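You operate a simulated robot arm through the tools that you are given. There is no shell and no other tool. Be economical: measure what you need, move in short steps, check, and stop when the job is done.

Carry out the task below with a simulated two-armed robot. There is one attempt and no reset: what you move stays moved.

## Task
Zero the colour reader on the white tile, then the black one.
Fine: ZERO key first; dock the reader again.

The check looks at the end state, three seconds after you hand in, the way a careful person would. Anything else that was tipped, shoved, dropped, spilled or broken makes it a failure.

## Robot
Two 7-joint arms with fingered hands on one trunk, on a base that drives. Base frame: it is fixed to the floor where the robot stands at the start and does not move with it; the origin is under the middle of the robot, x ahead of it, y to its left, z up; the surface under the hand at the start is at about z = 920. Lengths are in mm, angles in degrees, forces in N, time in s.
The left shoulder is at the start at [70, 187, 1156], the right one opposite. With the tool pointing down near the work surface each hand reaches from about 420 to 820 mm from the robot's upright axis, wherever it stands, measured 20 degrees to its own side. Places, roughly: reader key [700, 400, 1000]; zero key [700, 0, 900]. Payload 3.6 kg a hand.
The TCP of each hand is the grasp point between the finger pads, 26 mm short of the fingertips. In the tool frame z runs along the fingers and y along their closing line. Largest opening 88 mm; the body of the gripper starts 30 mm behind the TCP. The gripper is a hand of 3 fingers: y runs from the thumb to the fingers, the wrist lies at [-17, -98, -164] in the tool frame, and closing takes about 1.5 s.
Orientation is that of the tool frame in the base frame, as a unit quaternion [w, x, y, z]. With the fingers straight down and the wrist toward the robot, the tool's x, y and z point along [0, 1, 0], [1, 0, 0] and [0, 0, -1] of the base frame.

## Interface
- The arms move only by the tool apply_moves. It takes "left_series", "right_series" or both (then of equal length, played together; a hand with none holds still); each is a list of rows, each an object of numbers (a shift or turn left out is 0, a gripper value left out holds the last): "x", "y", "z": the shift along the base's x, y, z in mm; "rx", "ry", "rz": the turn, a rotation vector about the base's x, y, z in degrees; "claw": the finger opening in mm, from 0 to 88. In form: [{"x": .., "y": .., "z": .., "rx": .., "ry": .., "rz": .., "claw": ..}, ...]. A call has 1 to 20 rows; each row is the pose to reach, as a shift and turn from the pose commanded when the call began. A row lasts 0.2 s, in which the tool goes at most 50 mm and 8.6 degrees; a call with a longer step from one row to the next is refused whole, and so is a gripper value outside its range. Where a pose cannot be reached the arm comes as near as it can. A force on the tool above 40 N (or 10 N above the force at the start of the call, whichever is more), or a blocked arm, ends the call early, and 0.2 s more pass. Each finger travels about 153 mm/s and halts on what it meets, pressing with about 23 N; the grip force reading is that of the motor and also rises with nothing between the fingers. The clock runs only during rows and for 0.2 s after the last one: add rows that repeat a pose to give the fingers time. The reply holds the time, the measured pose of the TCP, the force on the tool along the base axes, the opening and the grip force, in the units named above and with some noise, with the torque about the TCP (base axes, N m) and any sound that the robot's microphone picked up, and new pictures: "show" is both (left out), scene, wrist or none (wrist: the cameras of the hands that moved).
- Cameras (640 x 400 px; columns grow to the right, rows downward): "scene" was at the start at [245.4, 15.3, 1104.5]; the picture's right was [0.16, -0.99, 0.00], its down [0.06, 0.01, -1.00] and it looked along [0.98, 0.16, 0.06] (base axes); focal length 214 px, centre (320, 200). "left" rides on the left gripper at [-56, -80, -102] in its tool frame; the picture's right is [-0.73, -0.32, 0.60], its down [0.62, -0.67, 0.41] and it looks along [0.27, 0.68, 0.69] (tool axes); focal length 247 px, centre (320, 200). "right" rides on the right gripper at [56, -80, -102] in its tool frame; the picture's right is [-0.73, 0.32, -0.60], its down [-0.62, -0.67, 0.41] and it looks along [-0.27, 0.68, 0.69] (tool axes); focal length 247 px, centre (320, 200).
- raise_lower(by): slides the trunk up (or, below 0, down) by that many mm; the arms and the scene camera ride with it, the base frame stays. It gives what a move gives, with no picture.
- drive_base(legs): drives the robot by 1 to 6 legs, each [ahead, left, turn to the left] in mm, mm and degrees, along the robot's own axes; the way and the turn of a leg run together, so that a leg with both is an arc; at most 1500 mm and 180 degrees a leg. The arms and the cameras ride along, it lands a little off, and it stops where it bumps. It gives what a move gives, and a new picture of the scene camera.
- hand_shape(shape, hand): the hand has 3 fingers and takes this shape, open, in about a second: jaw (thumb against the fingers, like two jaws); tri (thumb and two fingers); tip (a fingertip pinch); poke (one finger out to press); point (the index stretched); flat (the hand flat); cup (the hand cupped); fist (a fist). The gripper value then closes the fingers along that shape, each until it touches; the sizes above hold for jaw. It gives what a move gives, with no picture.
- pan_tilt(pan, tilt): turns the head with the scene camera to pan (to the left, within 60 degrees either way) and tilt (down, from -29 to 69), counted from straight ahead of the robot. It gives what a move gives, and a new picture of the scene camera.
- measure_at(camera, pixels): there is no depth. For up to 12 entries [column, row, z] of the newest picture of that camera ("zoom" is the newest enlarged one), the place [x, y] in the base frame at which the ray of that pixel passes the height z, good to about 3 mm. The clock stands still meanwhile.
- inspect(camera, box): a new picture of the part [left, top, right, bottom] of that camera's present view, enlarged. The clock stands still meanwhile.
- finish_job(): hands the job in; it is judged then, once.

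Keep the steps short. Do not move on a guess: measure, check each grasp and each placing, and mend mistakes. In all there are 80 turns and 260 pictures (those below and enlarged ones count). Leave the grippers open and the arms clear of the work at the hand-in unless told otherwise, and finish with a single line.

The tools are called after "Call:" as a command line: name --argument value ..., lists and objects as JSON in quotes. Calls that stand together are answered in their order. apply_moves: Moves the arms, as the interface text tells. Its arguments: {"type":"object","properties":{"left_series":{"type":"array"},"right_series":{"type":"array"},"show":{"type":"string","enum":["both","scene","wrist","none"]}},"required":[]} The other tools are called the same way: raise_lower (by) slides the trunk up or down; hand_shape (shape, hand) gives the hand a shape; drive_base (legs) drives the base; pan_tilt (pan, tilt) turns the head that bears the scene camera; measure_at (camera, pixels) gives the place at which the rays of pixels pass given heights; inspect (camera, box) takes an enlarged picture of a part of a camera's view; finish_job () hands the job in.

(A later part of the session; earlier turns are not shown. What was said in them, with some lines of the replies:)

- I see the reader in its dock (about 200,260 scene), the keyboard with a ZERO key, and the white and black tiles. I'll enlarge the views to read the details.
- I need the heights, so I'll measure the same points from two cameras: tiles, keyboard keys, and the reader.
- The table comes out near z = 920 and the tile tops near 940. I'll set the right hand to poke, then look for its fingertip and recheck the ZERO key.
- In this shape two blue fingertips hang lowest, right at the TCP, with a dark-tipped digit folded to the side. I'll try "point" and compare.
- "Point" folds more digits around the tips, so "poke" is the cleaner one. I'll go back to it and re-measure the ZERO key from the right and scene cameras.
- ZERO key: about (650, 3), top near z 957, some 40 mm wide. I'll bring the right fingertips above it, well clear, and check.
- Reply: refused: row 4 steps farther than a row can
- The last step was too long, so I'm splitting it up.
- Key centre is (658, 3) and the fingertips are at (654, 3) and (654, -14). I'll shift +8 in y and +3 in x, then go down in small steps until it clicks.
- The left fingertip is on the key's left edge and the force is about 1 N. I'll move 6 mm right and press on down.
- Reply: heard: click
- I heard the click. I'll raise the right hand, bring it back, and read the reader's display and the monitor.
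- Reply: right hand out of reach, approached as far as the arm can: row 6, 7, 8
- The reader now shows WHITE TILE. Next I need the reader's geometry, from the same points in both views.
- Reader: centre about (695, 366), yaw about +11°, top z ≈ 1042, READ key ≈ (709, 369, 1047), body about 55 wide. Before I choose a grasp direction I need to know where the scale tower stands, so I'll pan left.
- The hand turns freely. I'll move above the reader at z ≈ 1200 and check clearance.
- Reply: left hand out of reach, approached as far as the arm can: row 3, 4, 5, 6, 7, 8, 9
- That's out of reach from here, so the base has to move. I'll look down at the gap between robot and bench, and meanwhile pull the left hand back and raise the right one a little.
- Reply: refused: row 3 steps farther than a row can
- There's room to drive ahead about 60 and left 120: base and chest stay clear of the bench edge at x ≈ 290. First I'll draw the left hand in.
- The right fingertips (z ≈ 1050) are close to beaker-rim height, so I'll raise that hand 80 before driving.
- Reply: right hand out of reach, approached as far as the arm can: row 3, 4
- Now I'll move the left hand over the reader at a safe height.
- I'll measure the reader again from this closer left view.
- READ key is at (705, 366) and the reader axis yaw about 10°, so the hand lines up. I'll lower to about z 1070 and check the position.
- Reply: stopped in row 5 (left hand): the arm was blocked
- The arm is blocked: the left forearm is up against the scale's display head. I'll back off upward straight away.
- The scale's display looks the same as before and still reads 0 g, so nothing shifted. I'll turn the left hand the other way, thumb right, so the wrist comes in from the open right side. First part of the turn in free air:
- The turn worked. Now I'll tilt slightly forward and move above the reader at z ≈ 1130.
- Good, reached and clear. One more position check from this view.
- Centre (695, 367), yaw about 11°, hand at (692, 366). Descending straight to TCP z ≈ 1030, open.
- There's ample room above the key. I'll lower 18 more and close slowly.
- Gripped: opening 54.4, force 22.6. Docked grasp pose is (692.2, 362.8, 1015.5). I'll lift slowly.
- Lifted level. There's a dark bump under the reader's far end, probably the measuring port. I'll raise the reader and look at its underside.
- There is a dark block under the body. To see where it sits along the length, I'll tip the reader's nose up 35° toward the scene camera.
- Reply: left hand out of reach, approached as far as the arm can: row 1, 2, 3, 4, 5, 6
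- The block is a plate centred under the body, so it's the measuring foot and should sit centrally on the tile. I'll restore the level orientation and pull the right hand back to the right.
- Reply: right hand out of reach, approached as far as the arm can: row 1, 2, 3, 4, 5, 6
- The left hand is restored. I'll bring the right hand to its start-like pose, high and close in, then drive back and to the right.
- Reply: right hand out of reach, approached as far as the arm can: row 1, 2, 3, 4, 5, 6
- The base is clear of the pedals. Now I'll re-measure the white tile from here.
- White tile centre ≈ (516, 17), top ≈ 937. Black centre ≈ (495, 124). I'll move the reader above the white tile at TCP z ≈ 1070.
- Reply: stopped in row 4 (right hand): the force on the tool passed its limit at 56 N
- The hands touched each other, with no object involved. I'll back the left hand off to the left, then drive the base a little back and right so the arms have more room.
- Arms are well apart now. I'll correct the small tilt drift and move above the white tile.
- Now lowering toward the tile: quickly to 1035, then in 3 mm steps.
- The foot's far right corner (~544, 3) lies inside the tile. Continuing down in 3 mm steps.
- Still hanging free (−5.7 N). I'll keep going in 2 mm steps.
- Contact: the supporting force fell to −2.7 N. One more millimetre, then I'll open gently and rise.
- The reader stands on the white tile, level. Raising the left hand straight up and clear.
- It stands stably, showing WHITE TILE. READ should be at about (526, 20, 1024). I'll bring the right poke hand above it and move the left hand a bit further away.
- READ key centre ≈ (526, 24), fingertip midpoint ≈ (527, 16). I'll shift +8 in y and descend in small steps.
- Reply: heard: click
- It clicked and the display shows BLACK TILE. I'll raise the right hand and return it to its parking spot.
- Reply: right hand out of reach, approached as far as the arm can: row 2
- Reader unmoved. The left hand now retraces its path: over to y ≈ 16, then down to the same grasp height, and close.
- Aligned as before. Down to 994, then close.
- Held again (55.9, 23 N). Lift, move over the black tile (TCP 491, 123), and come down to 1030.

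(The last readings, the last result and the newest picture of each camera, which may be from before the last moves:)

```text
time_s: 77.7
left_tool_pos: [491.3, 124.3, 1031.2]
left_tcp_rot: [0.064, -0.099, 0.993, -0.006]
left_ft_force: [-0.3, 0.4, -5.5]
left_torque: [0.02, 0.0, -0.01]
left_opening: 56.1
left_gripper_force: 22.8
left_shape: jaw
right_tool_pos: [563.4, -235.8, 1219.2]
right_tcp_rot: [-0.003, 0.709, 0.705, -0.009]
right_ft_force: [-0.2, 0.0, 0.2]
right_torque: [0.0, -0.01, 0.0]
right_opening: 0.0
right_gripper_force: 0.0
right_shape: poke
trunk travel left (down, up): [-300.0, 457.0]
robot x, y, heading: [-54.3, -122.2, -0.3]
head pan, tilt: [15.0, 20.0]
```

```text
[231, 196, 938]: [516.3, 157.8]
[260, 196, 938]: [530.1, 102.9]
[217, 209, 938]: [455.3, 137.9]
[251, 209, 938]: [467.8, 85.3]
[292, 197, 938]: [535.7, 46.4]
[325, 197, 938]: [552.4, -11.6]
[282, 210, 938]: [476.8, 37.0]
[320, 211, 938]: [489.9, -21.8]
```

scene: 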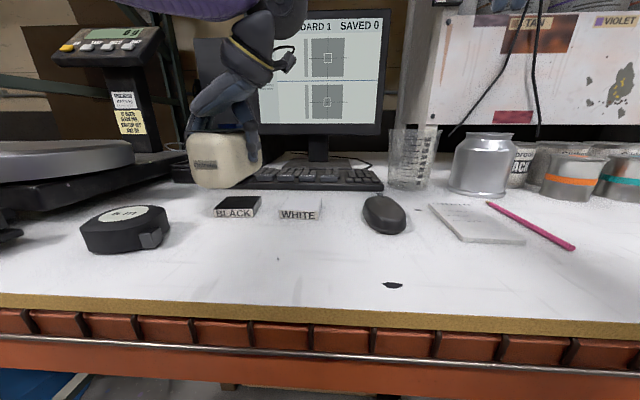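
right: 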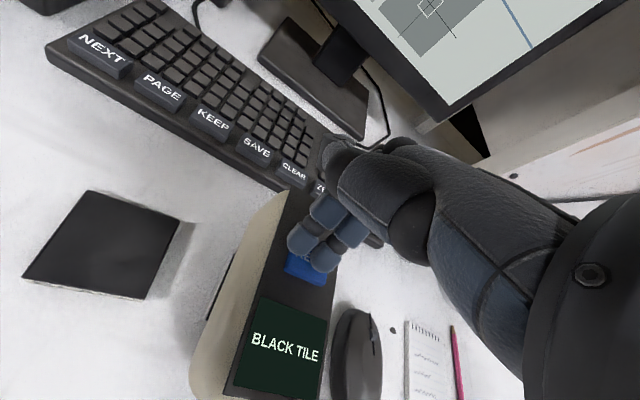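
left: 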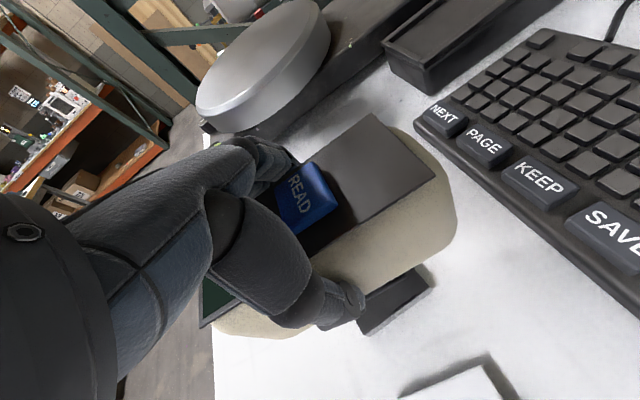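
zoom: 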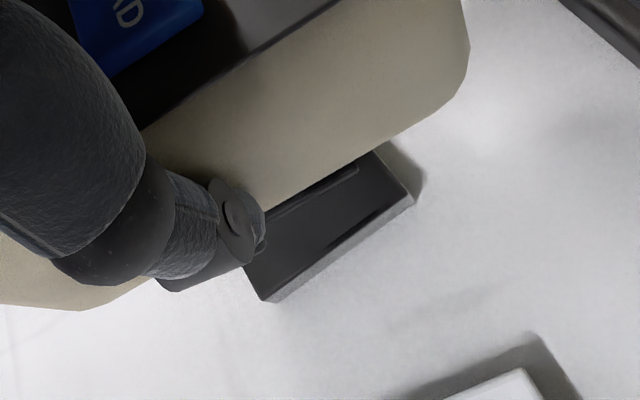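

The foot lies within the black tile. I'll shift 3 mm right and lower to 998, then slowly to contact.

Call:
apply_moves --left_series '[{"y": -3, "z": -15}, {"y": -3, "z": -28}, {"y": -3, "z": -31}, {"y": -3, "z": -33}, {"y": -3, "z": -35}, {"y": -3, "z": -37}]' --show "none"

Call:
inspect --camera "left" --box '[340, 240, 480, 350]'

Call:
inspect --camera "scene" --box '[170, 110, 370, 240]'

```text
time_s: 79.1
left_tool_pos: [491.1, 121.8, 993.7]
left_tcp_rot: [0.065, -0.099, 0.993, -0.008]
left_ft_force: [0.2, 0.2, -3.6]
left_torque: [0.08, 0.02, 0.05]
left_opening: 56.2
left_gripper_force: 23.2
left_shape: jaw
right_tool_pos: [562.1, -236.0, 1218.6]
right_tcp_rot: [-0.004, 0.709, 0.705, -0.008]
right_ft_force: [-0.1, 0.2, 0.2]
right_torque: [0.04, -0.01, -0.02]
right_opening: 0.0
right_gripper_force: 0.0
right_shape: poke
trunk travel left (down, up): [-300.0, 457.0]
robot x, y, heading: [-54.8, -121.8, 0.1]
head pan, tilt: [15.0, 20.0]
```

```text
3.64 times, centred on (410, 295) of left
```

zoom: 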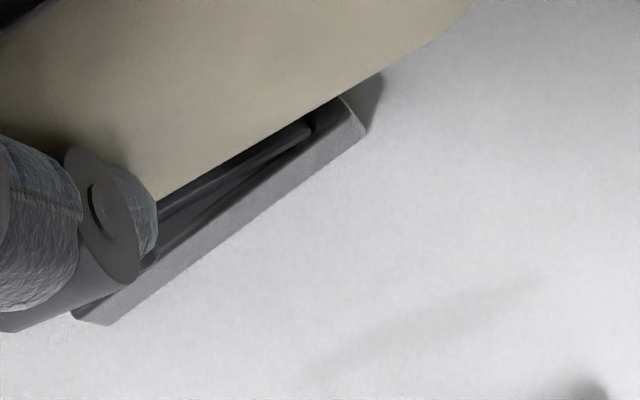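

```text
3.08 times, centred on (270, 175) of scene
```

zoom: 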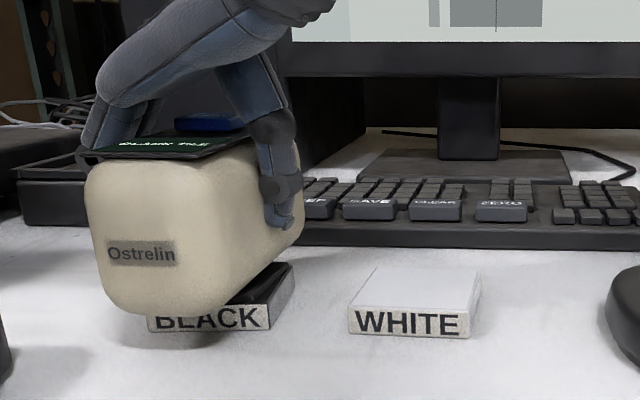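

Contact again. I'll release and rise as before.

Call:
apply_moves --left_series '[{"z": -1}, {"z": -1.5, "claw": 60}, {"z": -1.5, "claw": 70}, {"z": -1.5, "claw": 82}, {"z": -1.5, "claw": 88}, {"z": -1.5, "claw": 88}, {"z": -1.5, "claw": 88}, {"z": 8}, {"z": 25}, {"z": 60}, {"z": 100}, {"z": 145}, {"z": 190}, {"z": 200, "y": 40}, {"z": 200, "y": 80}, {"z": 200, "y": 115}]' --show "scene"

Call:
inspect --camera "scene" --box '[170, 110, 370, 240]'

```text
time_s: 82.5
left_tool_pos: [491.4, 237.5, 1195.9]
left_tcp_rot: [0.064, -0.099, 0.993, -0.008]
left_ft_force: [0.3, -0.9, 0.3]
left_torque: [0.0, 0.02, -0.03]
left_opening: 87.8
left_gripper_force: 0.1
left_shape: jaw
right_tool_pos: [561.7, -235.7, 1220.0]
right_tcp_rot: [-0.003, 0.709, 0.705, -0.009]
right_ft_force: [-0.3, 1.0, -0.4]
right_torque: [-0.01, 0.01, 0.03]
right_opening: 0.0
right_gripper_force: 0.0
right_shape: poke
trunk travel left (down, up): [-300.0, 457.0]
robot x, y, heading: [-52.6, -125.6, -0.3]
head pan, tilt: [15.0, 20.0]
```

scene: 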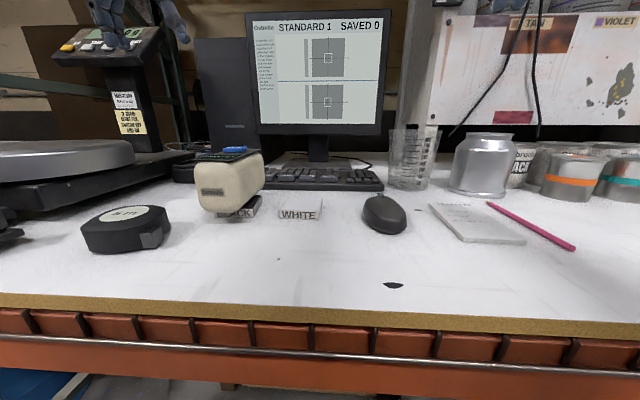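

```text
3.08 times, centred on (270, 175) of scene
```

zoom: 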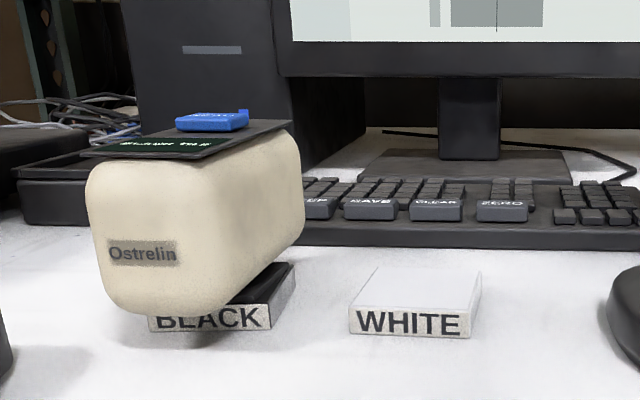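

Standing on the black tile. For the right hand to reach READ comfortably I'll drive the base 100 left; both arms are high and clear.

Call:
drive_base --legs '[[0, 100, 0]]'

Call:
apply_moves --left_series '[{"y": 15, "z": 10}, {"y": 30, "z": 20}, {"y": 45, "z": 30}]' --show "scene"

```text
time_s: 83.7
left_tool_pos: [491.7, 338.2, 1195.4]
left_tcp_rot: [0.064, -0.099, 0.993, -0.008]
left_ft_force: [0.1, 0.2, -0.4]
left_torque: [-0.02, 0.0, -0.02]
left_opening: 87.9
left_gripper_force: 0.0
left_shape: jaw
right_tool_pos: [561.5, -134.4, 1219.3]
right_tcp_rot: [-0.004, 0.709, 0.706, -0.009]
right_ft_force: [0.2, -0.4, -0.9]
right_torque: [-0.02, 0.0, 0.01]
right_opening: 0.0
right_gripper_force: 0.1
right_shape: poke
trunk travel left (down, up): [-300.0, 457.0]
robot x, y, heading: [-53.4, -22.7, -0.1]
head pan, tilt: [15.0, 20.0]
```

scene: 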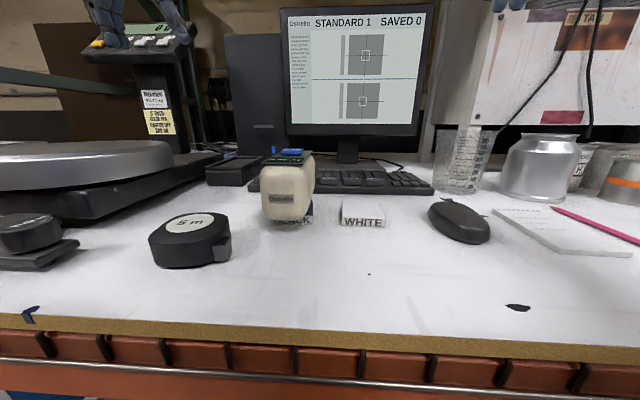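

```text
time_s: 84.5
left_tool_pos: [490.6, 382.7, 1226.8]
left_tcp_rot: [0.064, -0.099, 0.993, -0.008]
left_ft_force: [-0.3, 1.0, -0.6]
left_torque: [-0.03, -0.01, 0.0]
left_opening: 88.3
left_gripper_force: 0.0
left_shape: jaw
right_tool_pos: [561.3, -135.6, 1218.0]
right_tcp_rot: [-0.003, 0.708, 0.706, -0.008]
right_ft_force: [-0.3, 0.3, -0.3]
right_torque: [-0.02, 0.04, 0.02]
right_opening: 0.2
right_gripper_force: 0.0
right_shape: poke
trunk travel left (down, up): [-300.0, 457.0]
robot x, y, heading: [-54.0, -22.1, -0.3]
head pan, tilt: [15.0, 20.0]
```

scene: 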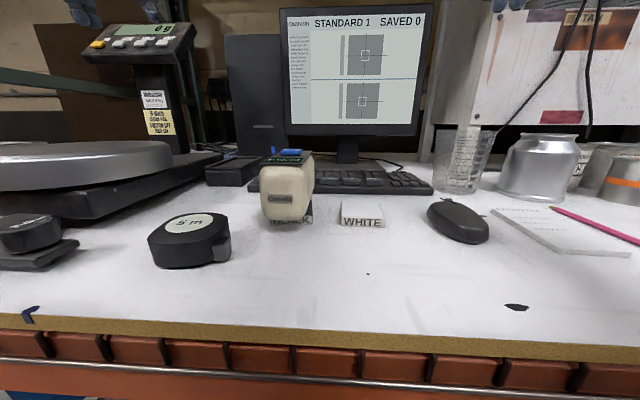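

Now the right hand goes above READ on the black tile (TCP 505, 137, 1107).

Call:
apply_moves --right_series '[{"y": 45, "x": -8, "z": -10}, {"y": 90, "x": -16, "z": -20}, {"y": 135, "x": -24, "z": -30}, {"y": 180, "x": -32, "z": -45}, {"y": 225, "x": -44, "z": -60}, {"y": 265, "x": -56, "z": -80}, {"y": 270, "x": -56, "z": -111}, {"y": 270, "x": -56, "z": -111}]' --show "both"

Call:
inspect --camera "right" --box '[180, 180, 400, 360]'

```text
time_s: 86.3
left_tool_pos: [490.0, 382.2, 1226.0]
left_tcp_rot: [0.063, -0.099, 0.993, -0.007]
left_ft_force: [0.6, 0.2, 0.3]
left_torque: [0.02, 0.02, -0.02]
left_opening: 87.6
left_gripper_force: 0.0
left_shape: jaw
right_tool_pos: [502.5, 133.8, 1107.4]
right_tcp_rot: [-0.003, 0.709, 0.705, -0.008]
right_ft_force: [-0.7, -0.6, 0.2]
right_torque: [0.02, 0.0, 0.02]
right_opening: 0.1
right_gripper_force: 0.1
right_shape: poke
trunk travel left (down, up): [-300.0, 457.0]
robot x, y, heading: [-52.1, -21.6, -0.4]
head pan, tilt: [15.0, 20.0]
```

scene: 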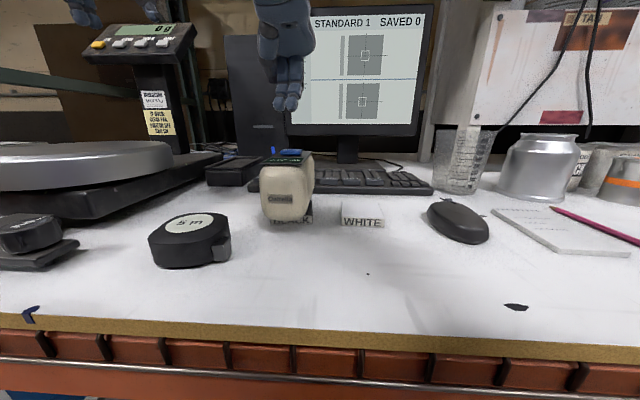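
right: 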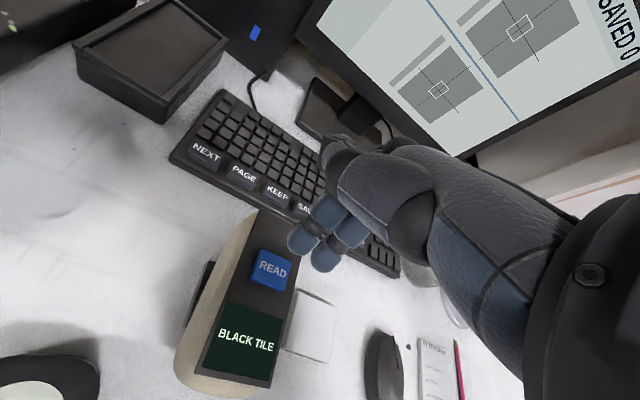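

```text
2.22 times, centred on (290, 270) of right
```

zoom: 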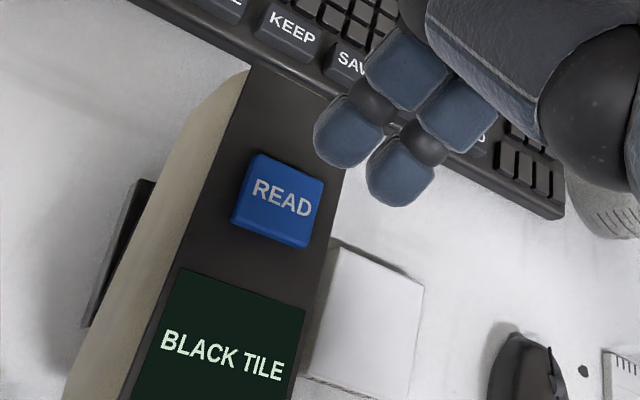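

Call:
measure_at --camera "right" --pixels '[[272, 269, 1024], [305, 247, 1081], [325, 267, 1081]]'

```text
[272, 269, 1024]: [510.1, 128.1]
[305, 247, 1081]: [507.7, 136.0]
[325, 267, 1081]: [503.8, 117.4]
```

Key at (510, 128), tip midpoint (506, 127). Shift +3, +1 and press.

Call:
apply_moves --right_series '[{"x": 3, "y": 1, "z": -25}, {"x": 3, "y": 1, "z": -45}, {"x": 3, "y": 1, "z": -50}, {"x": 3, "y": 1, "z": -53}, {"x": 3, "y": 1, "z": -56}]' --show "both"

```text
time_s: 87.5
left_tool_pos: [490.8, 381.9, 1226.6]
left_tcp_rot: [0.064, -0.099, 0.993, -0.007]
left_ft_force: [-0.4, 0.4, 0.2]
left_torque: [-0.01, 0.0, 0.0]
left_opening: 87.7
left_gripper_force: 0.2
left_shape: jaw
right_tool_pos: [508.5, 135.8, 1052.1]
right_tcp_rot: [-0.004, 0.709, 0.705, -0.009]
right_ft_force: [0.1, -0.6, 1.3]
right_torque: [-0.02, -0.03, 0.0]
right_opening: 0.0
right_gripper_force: 0.0
right_shape: poke
trunk travel left (down, up): [-300.0, 457.0]
robot x, y, heading: [-52.6, -22.9, -0.4]
head pan, tilt: [15.0, 20.0]
heard: click
```

scene: 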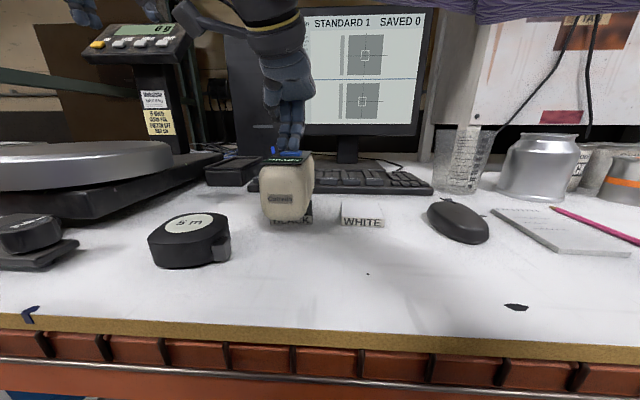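
right: 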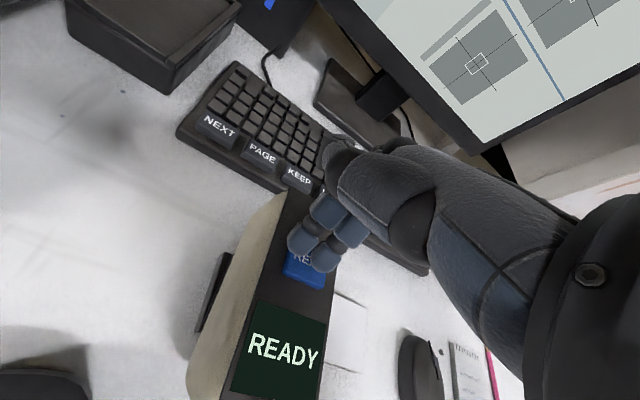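

Display: READY. Now the right hand goes up and back to its park, and then the left hand regrasps.

Call:
apply_moves --right_series '[{"z": 30}, {"z": 70}, {"z": 95, "y": -30}, {"z": 110, "y": -75, "x": 12}, {"z": 125, "y": -120, "x": 22}, {"z": 140, "y": -165, "x": 32}, {"z": 155, "y": -210, "x": 42}, {"z": 165, "y": -255, "x": 52}, {"z": 166, "y": -270, "x": 53}]' --show "none"

Call:
apply_moves --left_series '[{"y": -44}, {"y": -88}, {"y": -132}, {"y": -176}, {"y": -220}, {"y": -260}, {"y": -260, "z": -45}, {"y": -260, "z": -90}, {"y": -260, "z": -130}, {"y": -260, "z": -160}, {"y": -260, "z": -160}]' --show "both"

Call:
inspect --camera "scene" --box '[200, 70, 400, 240]'

```text
time_s: 89.5
left_tool_pos: [489.9, 382.1, 1226.8]
left_tcp_rot: [0.064, -0.099, 0.993, -0.007]
left_ft_force: [0.6, 0.3, -0.3]
left_torque: [0.0, 0.0, 0.03]
left_opening: 87.8
left_gripper_force: 0.0
left_shape: jaw
right_tool_pos: [562.6, -135.3, 1217.8]
right_tcp_rot: [-0.003, 0.71, 0.704, -0.009]
right_ft_force: [0.1, -0.1, 0.3]
right_torque: [-0.03, 0.02, 0.01]
right_opening: 0.1
right_gripper_force: 0.1
right_shape: poke
trunk travel left (down, up): [-300.0, 457.0]
robot x, y, heading: [-53.8, -27.3, -0.1]
head pan, tilt: [15.0, 20.0]
```

```text
time_s: 91.9
left_tool_pos: [490.0, 121.8, 1068.2]
left_tcp_rot: [0.064, -0.099, 0.993, -0.007]
left_ft_force: [0.5, 0.7, 0.0]
left_torque: [0.0, -0.01, -0.01]
left_opening: 87.9
left_gripper_force: 0.0
left_shape: jaw
right_tool_pos: [563.1, -134.1, 1217.9]
right_tcp_rot: [-0.003, 0.709, 0.705, -0.008]
right_ft_force: [-0.1, 0.1, 0.0]
right_torque: [-0.02, -0.02, -0.01]
right_opening: 0.0
right_gripper_force: 0.0
right_shape: poke
trunk travel left (down, up): [-300.0, 457.0]
robot x, y, heading: [-54.0, -24.0, -0.4]
head pan, tilt: [15.0, 20.0]
```

scene: 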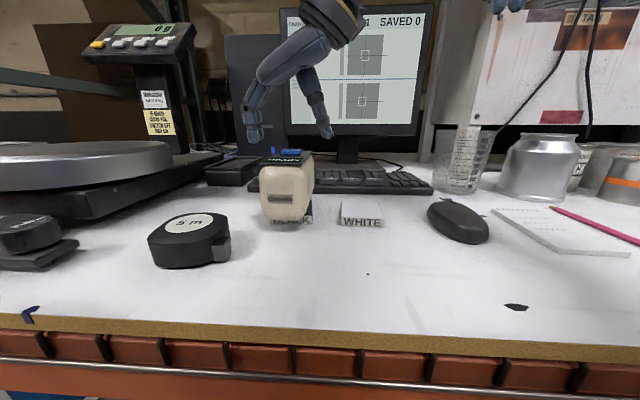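
left: 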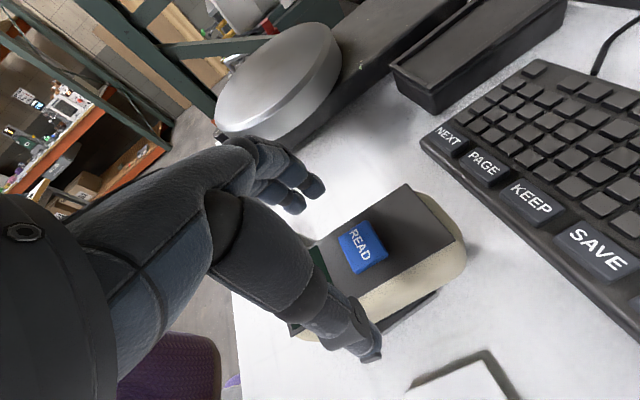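

```text
2.35 times, centred on (300, 155) of scene
```

zoom: 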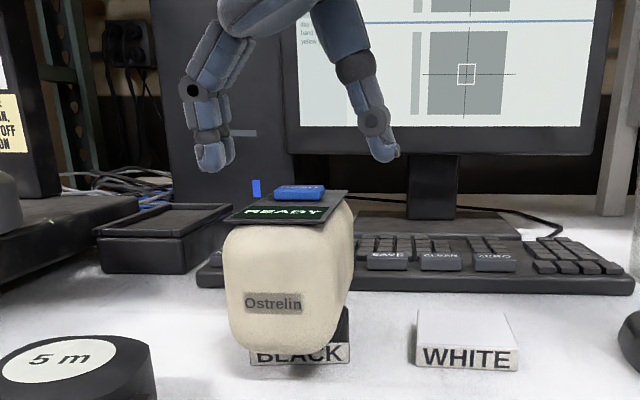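

Call:
apply_moves --left_series '[{"x": 1, "z": -30}, {"x": 1, "z": -55}, {"x": 1, "z": -74}, {"x": 1, "z": -74, "claw": 75}, {"x": 1, "z": -74, "claw": 65}, {"x": 1, "z": -74, "claw": 55}, {"x": 1, "z": -74, "claw": 45}, {"x": 1, "z": -74, "claw": 40}, {"x": 1, "z": -74, "claw": 40}, {"x": 1, "z": -74, "claw": 40}]' --show "both"

Call:
inspect --camera "scene" --box '[200, 70, 400, 240]'

```text
time_s: 94.1
left_tool_pos: [491.3, 121.2, 992.7]
left_tcp_rot: [0.064, -0.099, 0.993, -0.006]
left_ft_force: [0.5, 1.7, 1.9]
left_torque: [0.13, 0.04, -0.01]
left_opening: 56.0
left_gripper_force: 23.2
left_shape: jaw
right_tool_pos: [562.5, -134.3, 1216.9]
right_tcp_rot: [-0.003, 0.709, 0.705, -0.007]
right_ft_force: [0.3, -0.9, 0.2]
right_torque: [-0.04, -0.02, -0.02]
right_opening: 0.0
right_gripper_force: 0.1
right_shape: poke
trunk travel left (down, up): [-300.0, 457.0]
robot x, y, heading: [-51.5, -23.1, -0.1]
head pan, tilt: [15.0, 20.0]
```

scene: 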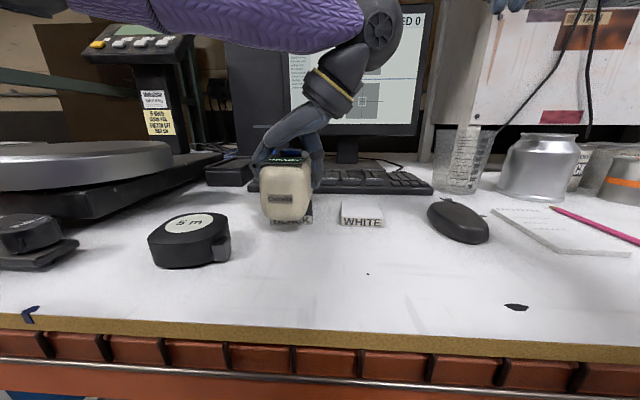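
left: 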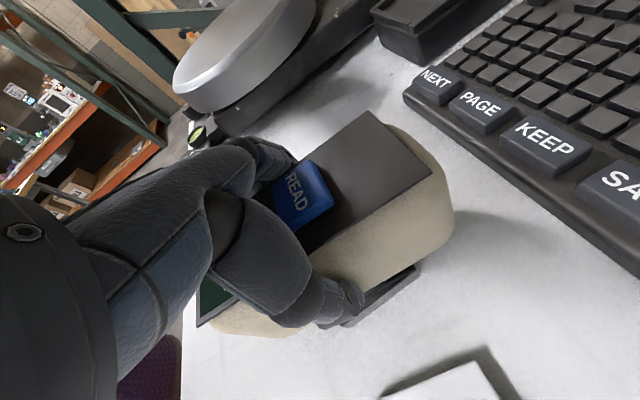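

```text
2.35 times, centred on (300, 155) of scene
```

zoom: 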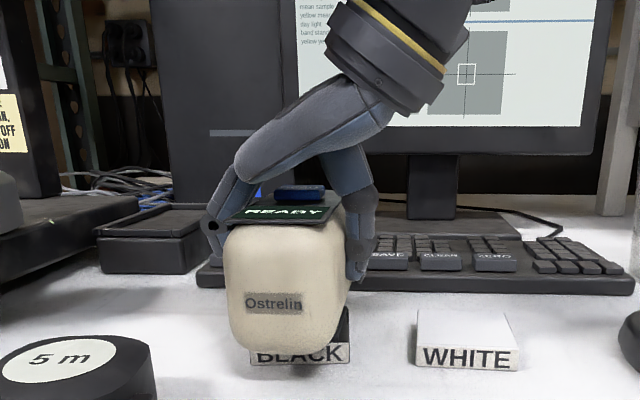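

Held (56, 23 N). Lift clear, then drive back left and ahead to the dock position.

Call:
apply_moves --left_series '[{"z": 8}, {"z": 25}, {"z": 55}, {"z": 95}, {"z": 140}, {"z": 140}]' --show "scene"

Call:
drive_base --legs '[[0, 140, 0]]'

Call:
drive_base --legs '[[115, 0, 0]]'

```text
time_s: 95.5
left_tool_pos: [493.9, 120.6, 1131.1]
left_tcp_rot: [0.063, -0.099, 0.993, -0.007]
left_ft_force: [0.3, -0.4, -6.0]
left_torque: [-0.08, 0.03, 0.05]
left_opening: 56.1
left_gripper_force: 23.2
left_shape: jaw
right_tool_pos: [562.5, -135.6, 1217.6]
right_tcp_rot: [-0.003, 0.709, 0.705, -0.009]
right_ft_force: [-0.2, 0.5, 0.7]
right_torque: [0.02, 0.0, -0.05]
right_opening: 0.0
right_gripper_force: 0.1
right_shape: poke
trunk travel left (down, up): [-300.0, 457.0]
robot x, y, heading: [-51.7, -19.1, -0.2]
head pan, tilt: [15.0, 20.0]
```

scene: 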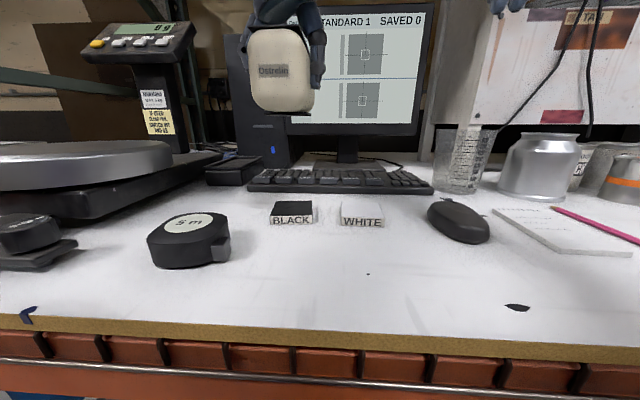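

```text
time_s: 96.8
left_tool_pos: [494.4, 266.4, 1131.4]
left_tcp_rot: [0.062, -0.099, 0.993, -0.008]
left_ft_force: [0.2, 0.6, -6.3]
left_torque: [-0.06, 0.05, 0.01]
left_opening: 56.0
left_gripper_force: 23.0
left_shape: jaw
right_tool_pos: [563.3, 11.8, 1216.4]
right_tcp_rot: [-0.003, 0.709, 0.705, -0.01]
right_ft_force: [-0.1, 0.6, -0.5]
right_torque: [-0.02, 0.02, -0.02]
right_opening: 0.0
right_gripper_force: 0.1
right_shape: poke
trunk travel left (down, up): [-300.0, 457.0]
robot x, y, heading: [-53.8, 122.6, -0.4]
head pan, tilt: [15.0, 20.0]
```

scene: 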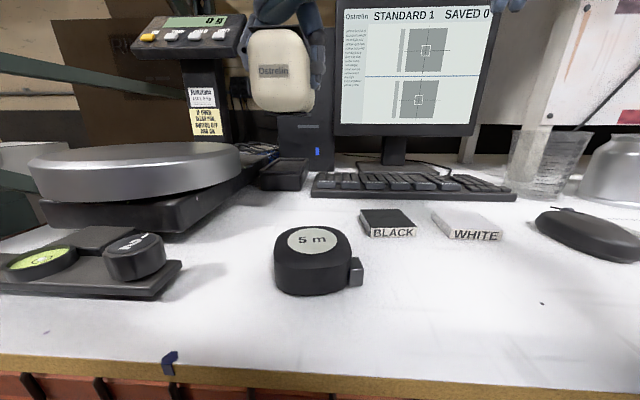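

```text
time_s: 98.0
left_tool_pos: [607.6, 265.4, 1131.5]
left_tcp_rot: [0.062, -0.099, 0.993, -0.008]
left_ft_force: [0.2, 1.0, -6.8]
left_torque: [-0.04, 0.04, 0.0]
left_opening: 55.8
left_gripper_force: 22.4
left_shape: jaw
right_tool_pos: [677.6, 10.9, 1216.8]
right_tcp_rot: [-0.004, 0.709, 0.705, -0.01]
right_ft_force: [0.5, -0.2, -0.9]
right_torque: [0.06, 0.01, -0.03]
right_opening: 0.0
right_gripper_force: 0.0
right_shape: poke
trunk travel left (down, up): [-300.0, 457.0]
robot x, y, heading: [63.0, 122.9, -0.3]
head pan, tilt: [15.0, 20.0]
```

scene: 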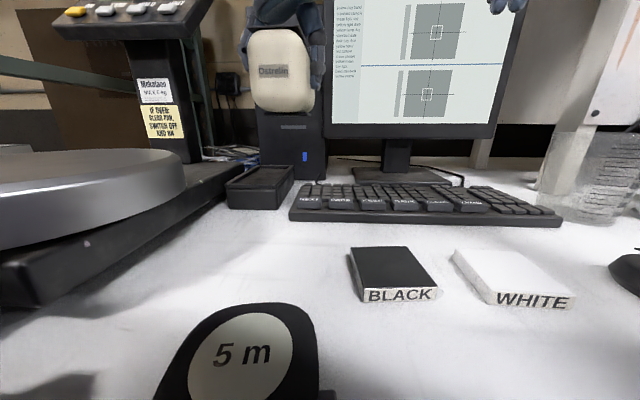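

Now to the docking pose: over (692.5, 363.5) at z ≈ 1090 first.

Call:
apply_moves --left_series '[{"x": 20, "y": 24}, {"x": 43, "y": 49}, {"x": 64, "y": 74}, {"x": 85, "y": 98}, {"x": 85, "y": 98, "z": -20}, {"x": 85, "y": 98, "z": -41}, {"x": 85, "y": 98, "z": -41}]' --show "both"

Call:
inspect --camera "scene" --box '[190, 60, 370, 220]'

Call:
inspect --camera "left" --box '[260, 170, 520, 390]'

```text
time_s: 99.6
left_tool_pos: [691.5, 364.2, 1090.2]
left_tcp_rot: [0.063, -0.099, 0.993, -0.007]
left_ft_force: [0.2, -1.2, -5.6]
left_torque: [-0.05, 0.04, 0.01]
left_opening: 55.9
left_gripper_force: 23.1
left_shape: jaw
right_tool_pos: [676.1, 9.4, 1217.0]
right_tcp_rot: [-0.003, 0.709, 0.705, -0.01]
right_ft_force: [1.0, 0.1, -0.3]
right_torque: [0.03, 0.02, -0.01]
right_opening: 0.0
right_gripper_force: 0.0
right_shape: poke
trunk travel left (down, up): [-300.0, 457.0]
robot x, y, heading: [57.6, 122.7, 0.0]
head pan, tilt: [15.0, 20.0]
```

scene: 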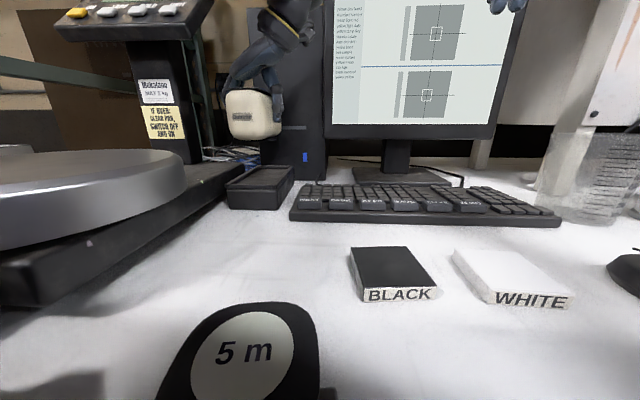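
left: 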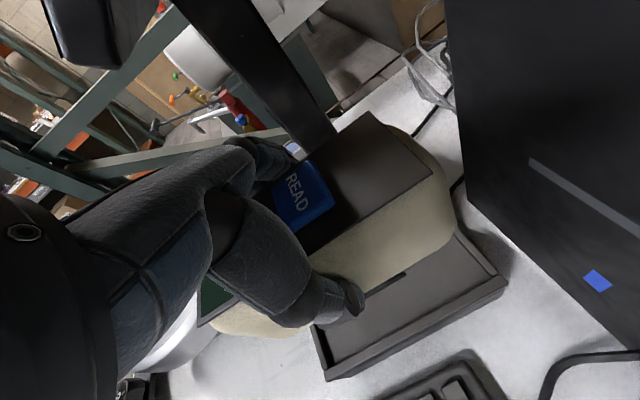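

```text
2.50 times, centred on (280, 140) of scene
```

zoom: 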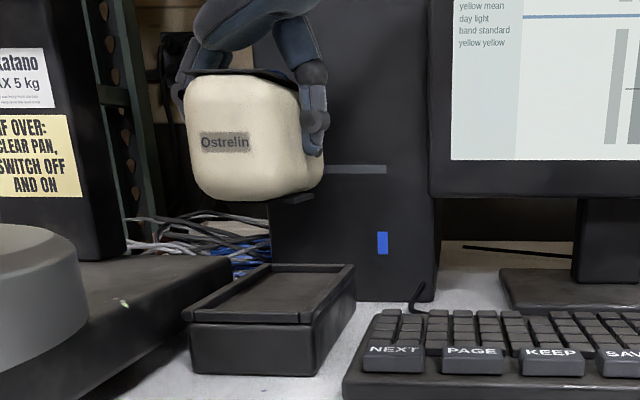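

```text
1.82 times, centred on (390, 280) of left
```

zoom: 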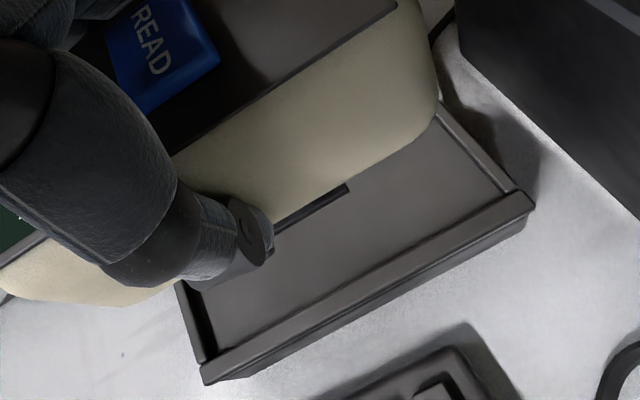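

This matches the picture from the original lift, and the tray has spare room. Lowering.

Call:
apply_moves --left_series '[{"x": 1, "z": -25}, {"x": 1, "z": -48}, {"x": 1, "z": -62}, {"x": 1, "z": -67}, {"x": 1, "z": -70}, {"x": 1, "z": -72}]' --show "both"

Call:
inspect --camera "scene" --box '[190, 60, 370, 220]'

Call:
inspect --camera "left" --box '[260, 170, 520, 390]'

```text
time_s: 101.0
left_tool_pos: [692.2, 362.8, 1017.7]
left_tcp_rot: [0.063, -0.1, 0.993, -0.007]
left_ft_force: [0.3, -0.1, -6.2]
left_torque: [-0.03, 0.0, 0.03]
left_opening: 56.1
left_gripper_force: 23.1
left_shape: jaw
right_tool_pos: [676.6, 10.5, 1218.2]
right_tcp_rot: [-0.002, 0.709, 0.705, -0.009]
right_ft_force: [0.0, -0.3, 0.7]
right_torque: [0.01, -0.04, -0.01]
right_opening: 0.1
right_gripper_force: 0.0
right_shape: poke
trunk travel left (down, up): [-300.0, 457.0]
robot x, y, heading: [56.8, 121.8, -0.5]
head pan, tilt: [15.0, 20.0]
```

scene: 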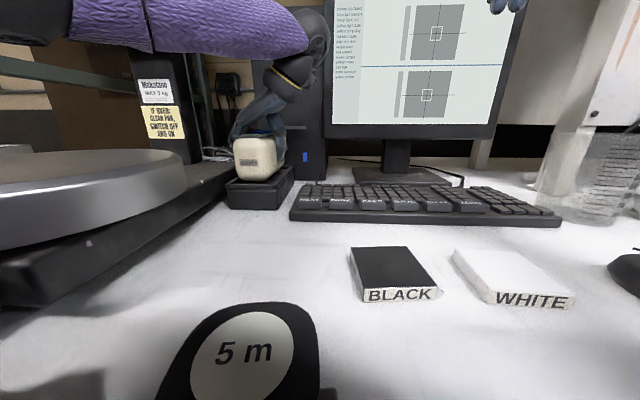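
left: 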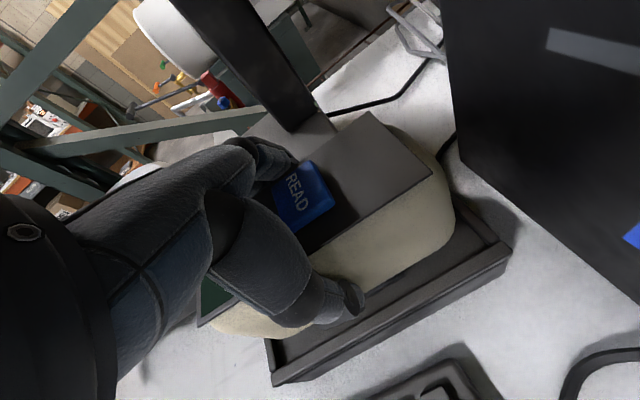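

```text
2.50 times, centred on (280, 140) of scene
```

zoom: 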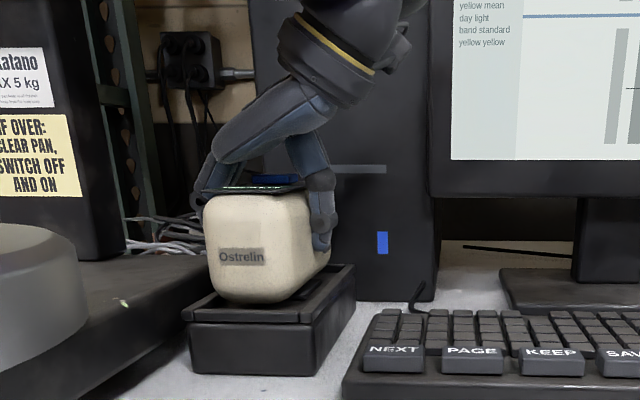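

```text
1.82 times, centred on (390, 280) of left
```

zoom: 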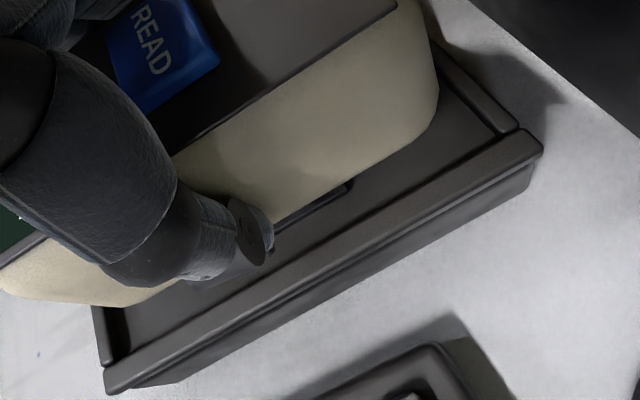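

Nearly down, still hanging at −6.2 N. Down in 1 mm steps until it carries the weight.

Call:
apply_moves --left_series '[{"z": -1}, {"z": -2}, {"z": -3}, {"z": -4}]' --show "none"

```text
time_s: 102.0
left_tool_pos: [692.4, 363.0, 1017.7]
left_tcp_rot: [0.064, -0.098, 0.993, -0.007]
left_ft_force: [2.5, -0.4, 4.8]
left_torque: [0.1, 0.07, -0.06]
left_opening: 55.6
left_gripper_force: 22.7
left_shape: jaw
right_tool_pos: [675.0, 9.8, 1218.1]
right_tcp_rot: [-0.003, 0.709, 0.705, -0.008]
right_ft_force: [0.5, -0.2, 0.6]
right_torque: [0.02, -0.03, -0.04]
right_opening: 0.0
right_gripper_force: 0.1
right_shape: poke
trunk travel left (down, up): [-300.0, 457.0]
robot x, y, heading: [62.0, 123.5, -0.4]
head pan, tilt: [15.0, 20.0]
```

Seated (+4.8 N). Open, then rise straight up.

Call:
apply_moves --left_series '[{"z": 1, "claw": 60}, {"z": 1, "claw": 70}, {"z": 1, "claw": 82}, {"z": 1, "claw": 88}, {"z": 1, "claw": 88}, {"z": 1, "claw": 88}, {"z": 10}, {"z": 25}, {"z": 60}, {"z": 100}, {"z": 130}]' --show "both"

Call:
inspect --camera "scene" --box '[190, 80, 370, 220]'

Call:
inspect --camera "left" --box '[260, 170, 520, 390]'

```text
time_s: 104.4
left_tool_pos: [694.6, 364.2, 1147.2]
left_tcp_rot: [0.064, -0.099, 0.993, -0.007]
left_ft_force: [-0.5, -0.1, 0.3]
left_torque: [-0.04, -0.02, -0.02]
left_opening: 88.0
left_gripper_force: 0.1
left_shape: jaw
right_tool_pos: [675.7, 9.5, 1218.2]
right_tcp_rot: [-0.003, 0.708, 0.706, -0.009]
right_ft_force: [-0.3, 0.3, 0.6]
right_torque: [0.0, 0.02, -0.03]
right_opening: 0.0
right_gripper_force: 0.0
right_shape: poke
trunk travel left (down, up): [-300.0, 457.0]
robot x, y, heading: [60.5, 122.2, -0.2]
head pan, tilt: [15.0, 20.0]
```

scene: 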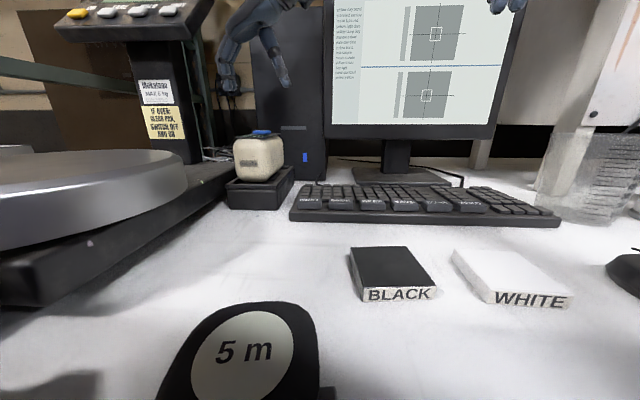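
left: 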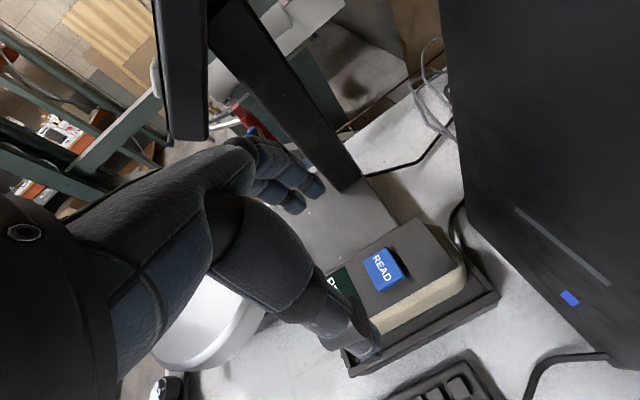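

```text
2.86 times, centred on (280, 150) of scene
```

zoom: 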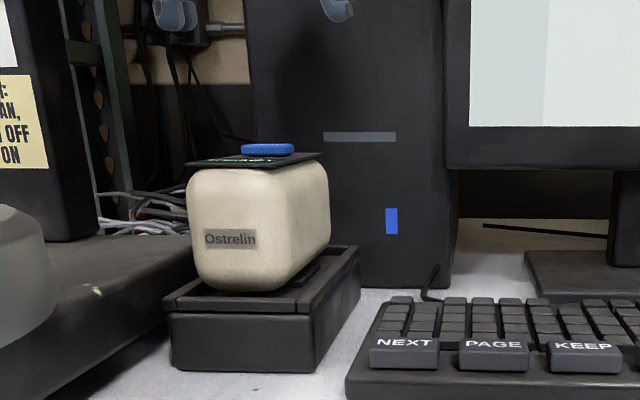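

```text
1.82 times, centred on (390, 280) of left
```

zoom: 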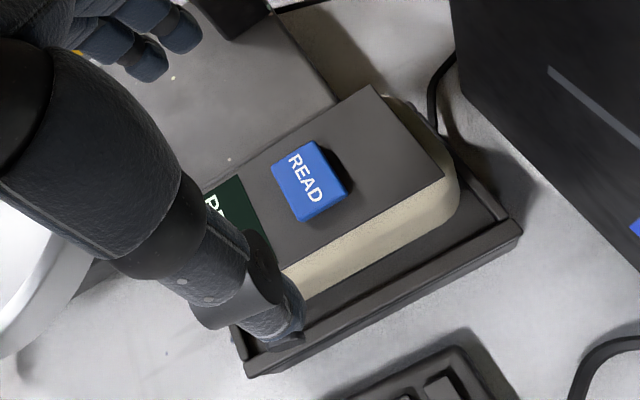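

Docked as before. I'll move the left hand back and clear, open the right hand, and back the base off.

Call:
apply_moves --left_series '[{"z": 40}, {"z": 80, "x": -15, "y": -10}, {"z": 80, "x": -50, "y": -30}, {"z": 80, "x": -90, "y": -50}, {"z": 80, "x": -130, "y": -65}, {"z": 80, "x": -165, "y": -70}]' --show "none"

Call:
hand_shape --hand "right" --shape "jaw"

Call:
drive_base --legs '[[-60, 0, 0]]'

Call:
inspect --camera "left" --box '[300, 40, 640, 260]'

Call:
inspect --camera "scene" --box '[190, 80, 520, 280]'

```text
time_s: 105.8
left_tool_pos: [526.9, 292.0, 1225.9]
left_tcp_rot: [0.064, -0.098, 0.993, -0.006]
left_ft_force: [0.4, -0.1, 0.1]
left_torque: [-0.02, -0.01, 0.0]
left_opening: 88.0
left_gripper_force: 0.1
left_shape: jaw
right_tool_pos: [674.5, 11.4, 1218.6]
right_tcp_rot: [-0.002, 0.709, 0.705, -0.008]
right_ft_force: [0.4, 1.0, 1.4]
right_torque: [0.03, -0.03, 0.02]
right_opening: 0.1
right_gripper_force: 0.1
right_shape: poke
trunk travel left (down, up): [-300.0, 457.0]
robot x, y, heading: [62.1, 121.4, -0.3]
head pan, tilt: [15.0, 20.0]
```

```text
time_s: 106.7
left_tool_pos: [529.2, 293.4, 1225.9]
left_tcp_rot: [0.063, -0.099, 0.993, -0.006]
left_ft_force: [1.2, -0.5, -0.1]
left_torque: [-0.01, 0.02, 0.04]
left_opening: 88.1
left_gripper_force: 0.0
left_shape: jaw
right_tool_pos: [675.6, 9.3, 1218.0]
right_tcp_rot: [-0.005, 0.709, 0.705, -0.009]
right_ft_force: [-0.6, -0.4, -0.3]
right_torque: [-0.02, -0.03, 0.03]
right_opening: 88.0
right_gripper_force: 0.1
right_shape: jaw
trunk travel left (down, up): [-300.0, 457.0]
robot x, y, heading: [60.8, 124.7, -0.2]
head pan, tilt: [15.0, 20.0]
```

```text
time_s: 107.7
left_tool_pos: [465.2, 292.0, 1227.5]
left_tcp_rot: [0.065, -0.099, 0.993, -0.008]
left_ft_force: [-0.3, -0.1, 0.4]
left_torque: [-0.02, -0.04, -0.01]
left_opening: 87.9
left_gripper_force: 0.1
left_shape: jaw
right_tool_pos: [613.9, 10.1, 1218.2]
right_tcp_rot: [-0.003, 0.708, 0.706, -0.008]
right_ft_force: [0.0, -0.1, 0.5]
right_torque: [0.03, -0.03, -0.03]
right_opening: 88.0
right_gripper_force: 0.1
right_shape: jaw
trunk travel left (down, up): [-300.0, 457.0]
robot x, y, heading: [-1.8, 121.6, -0.2]
head pan, tilt: [15.0, 20.0]
```

scene: 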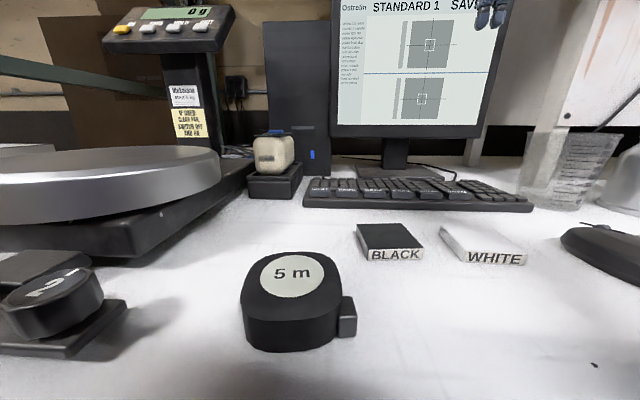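

```text
1.82 times, centred on (470, 150) of left
```

zoom: 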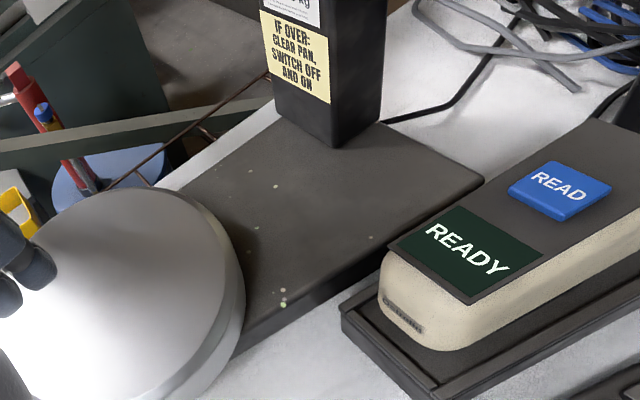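

```text
1.94 times, centred on (355, 180) of scene
```

zoom: 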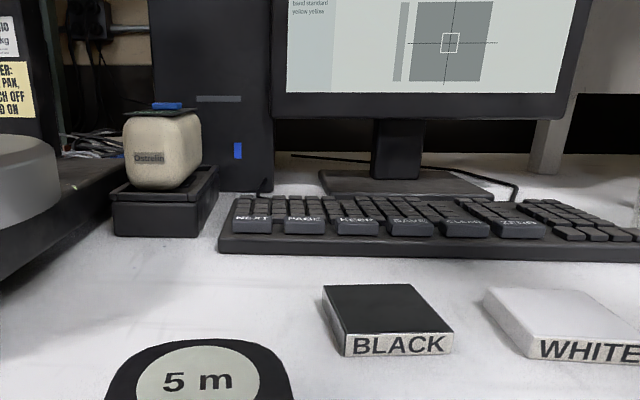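

The reader is docked and shows READY. Both hands are open and clear, and the tiles and other objects are where they were, so I'm handing in.

Call:
finish_job

```text
The job is handed in.
```

I pressed ZERO, then took the white and black tile readings in that order; the reader is back in its dock showing READY, with both hands open and clear; the left forearm briefly bumped the scale's display head and the hands touched once, but nothing looks moved and the scale still reads 0 g.
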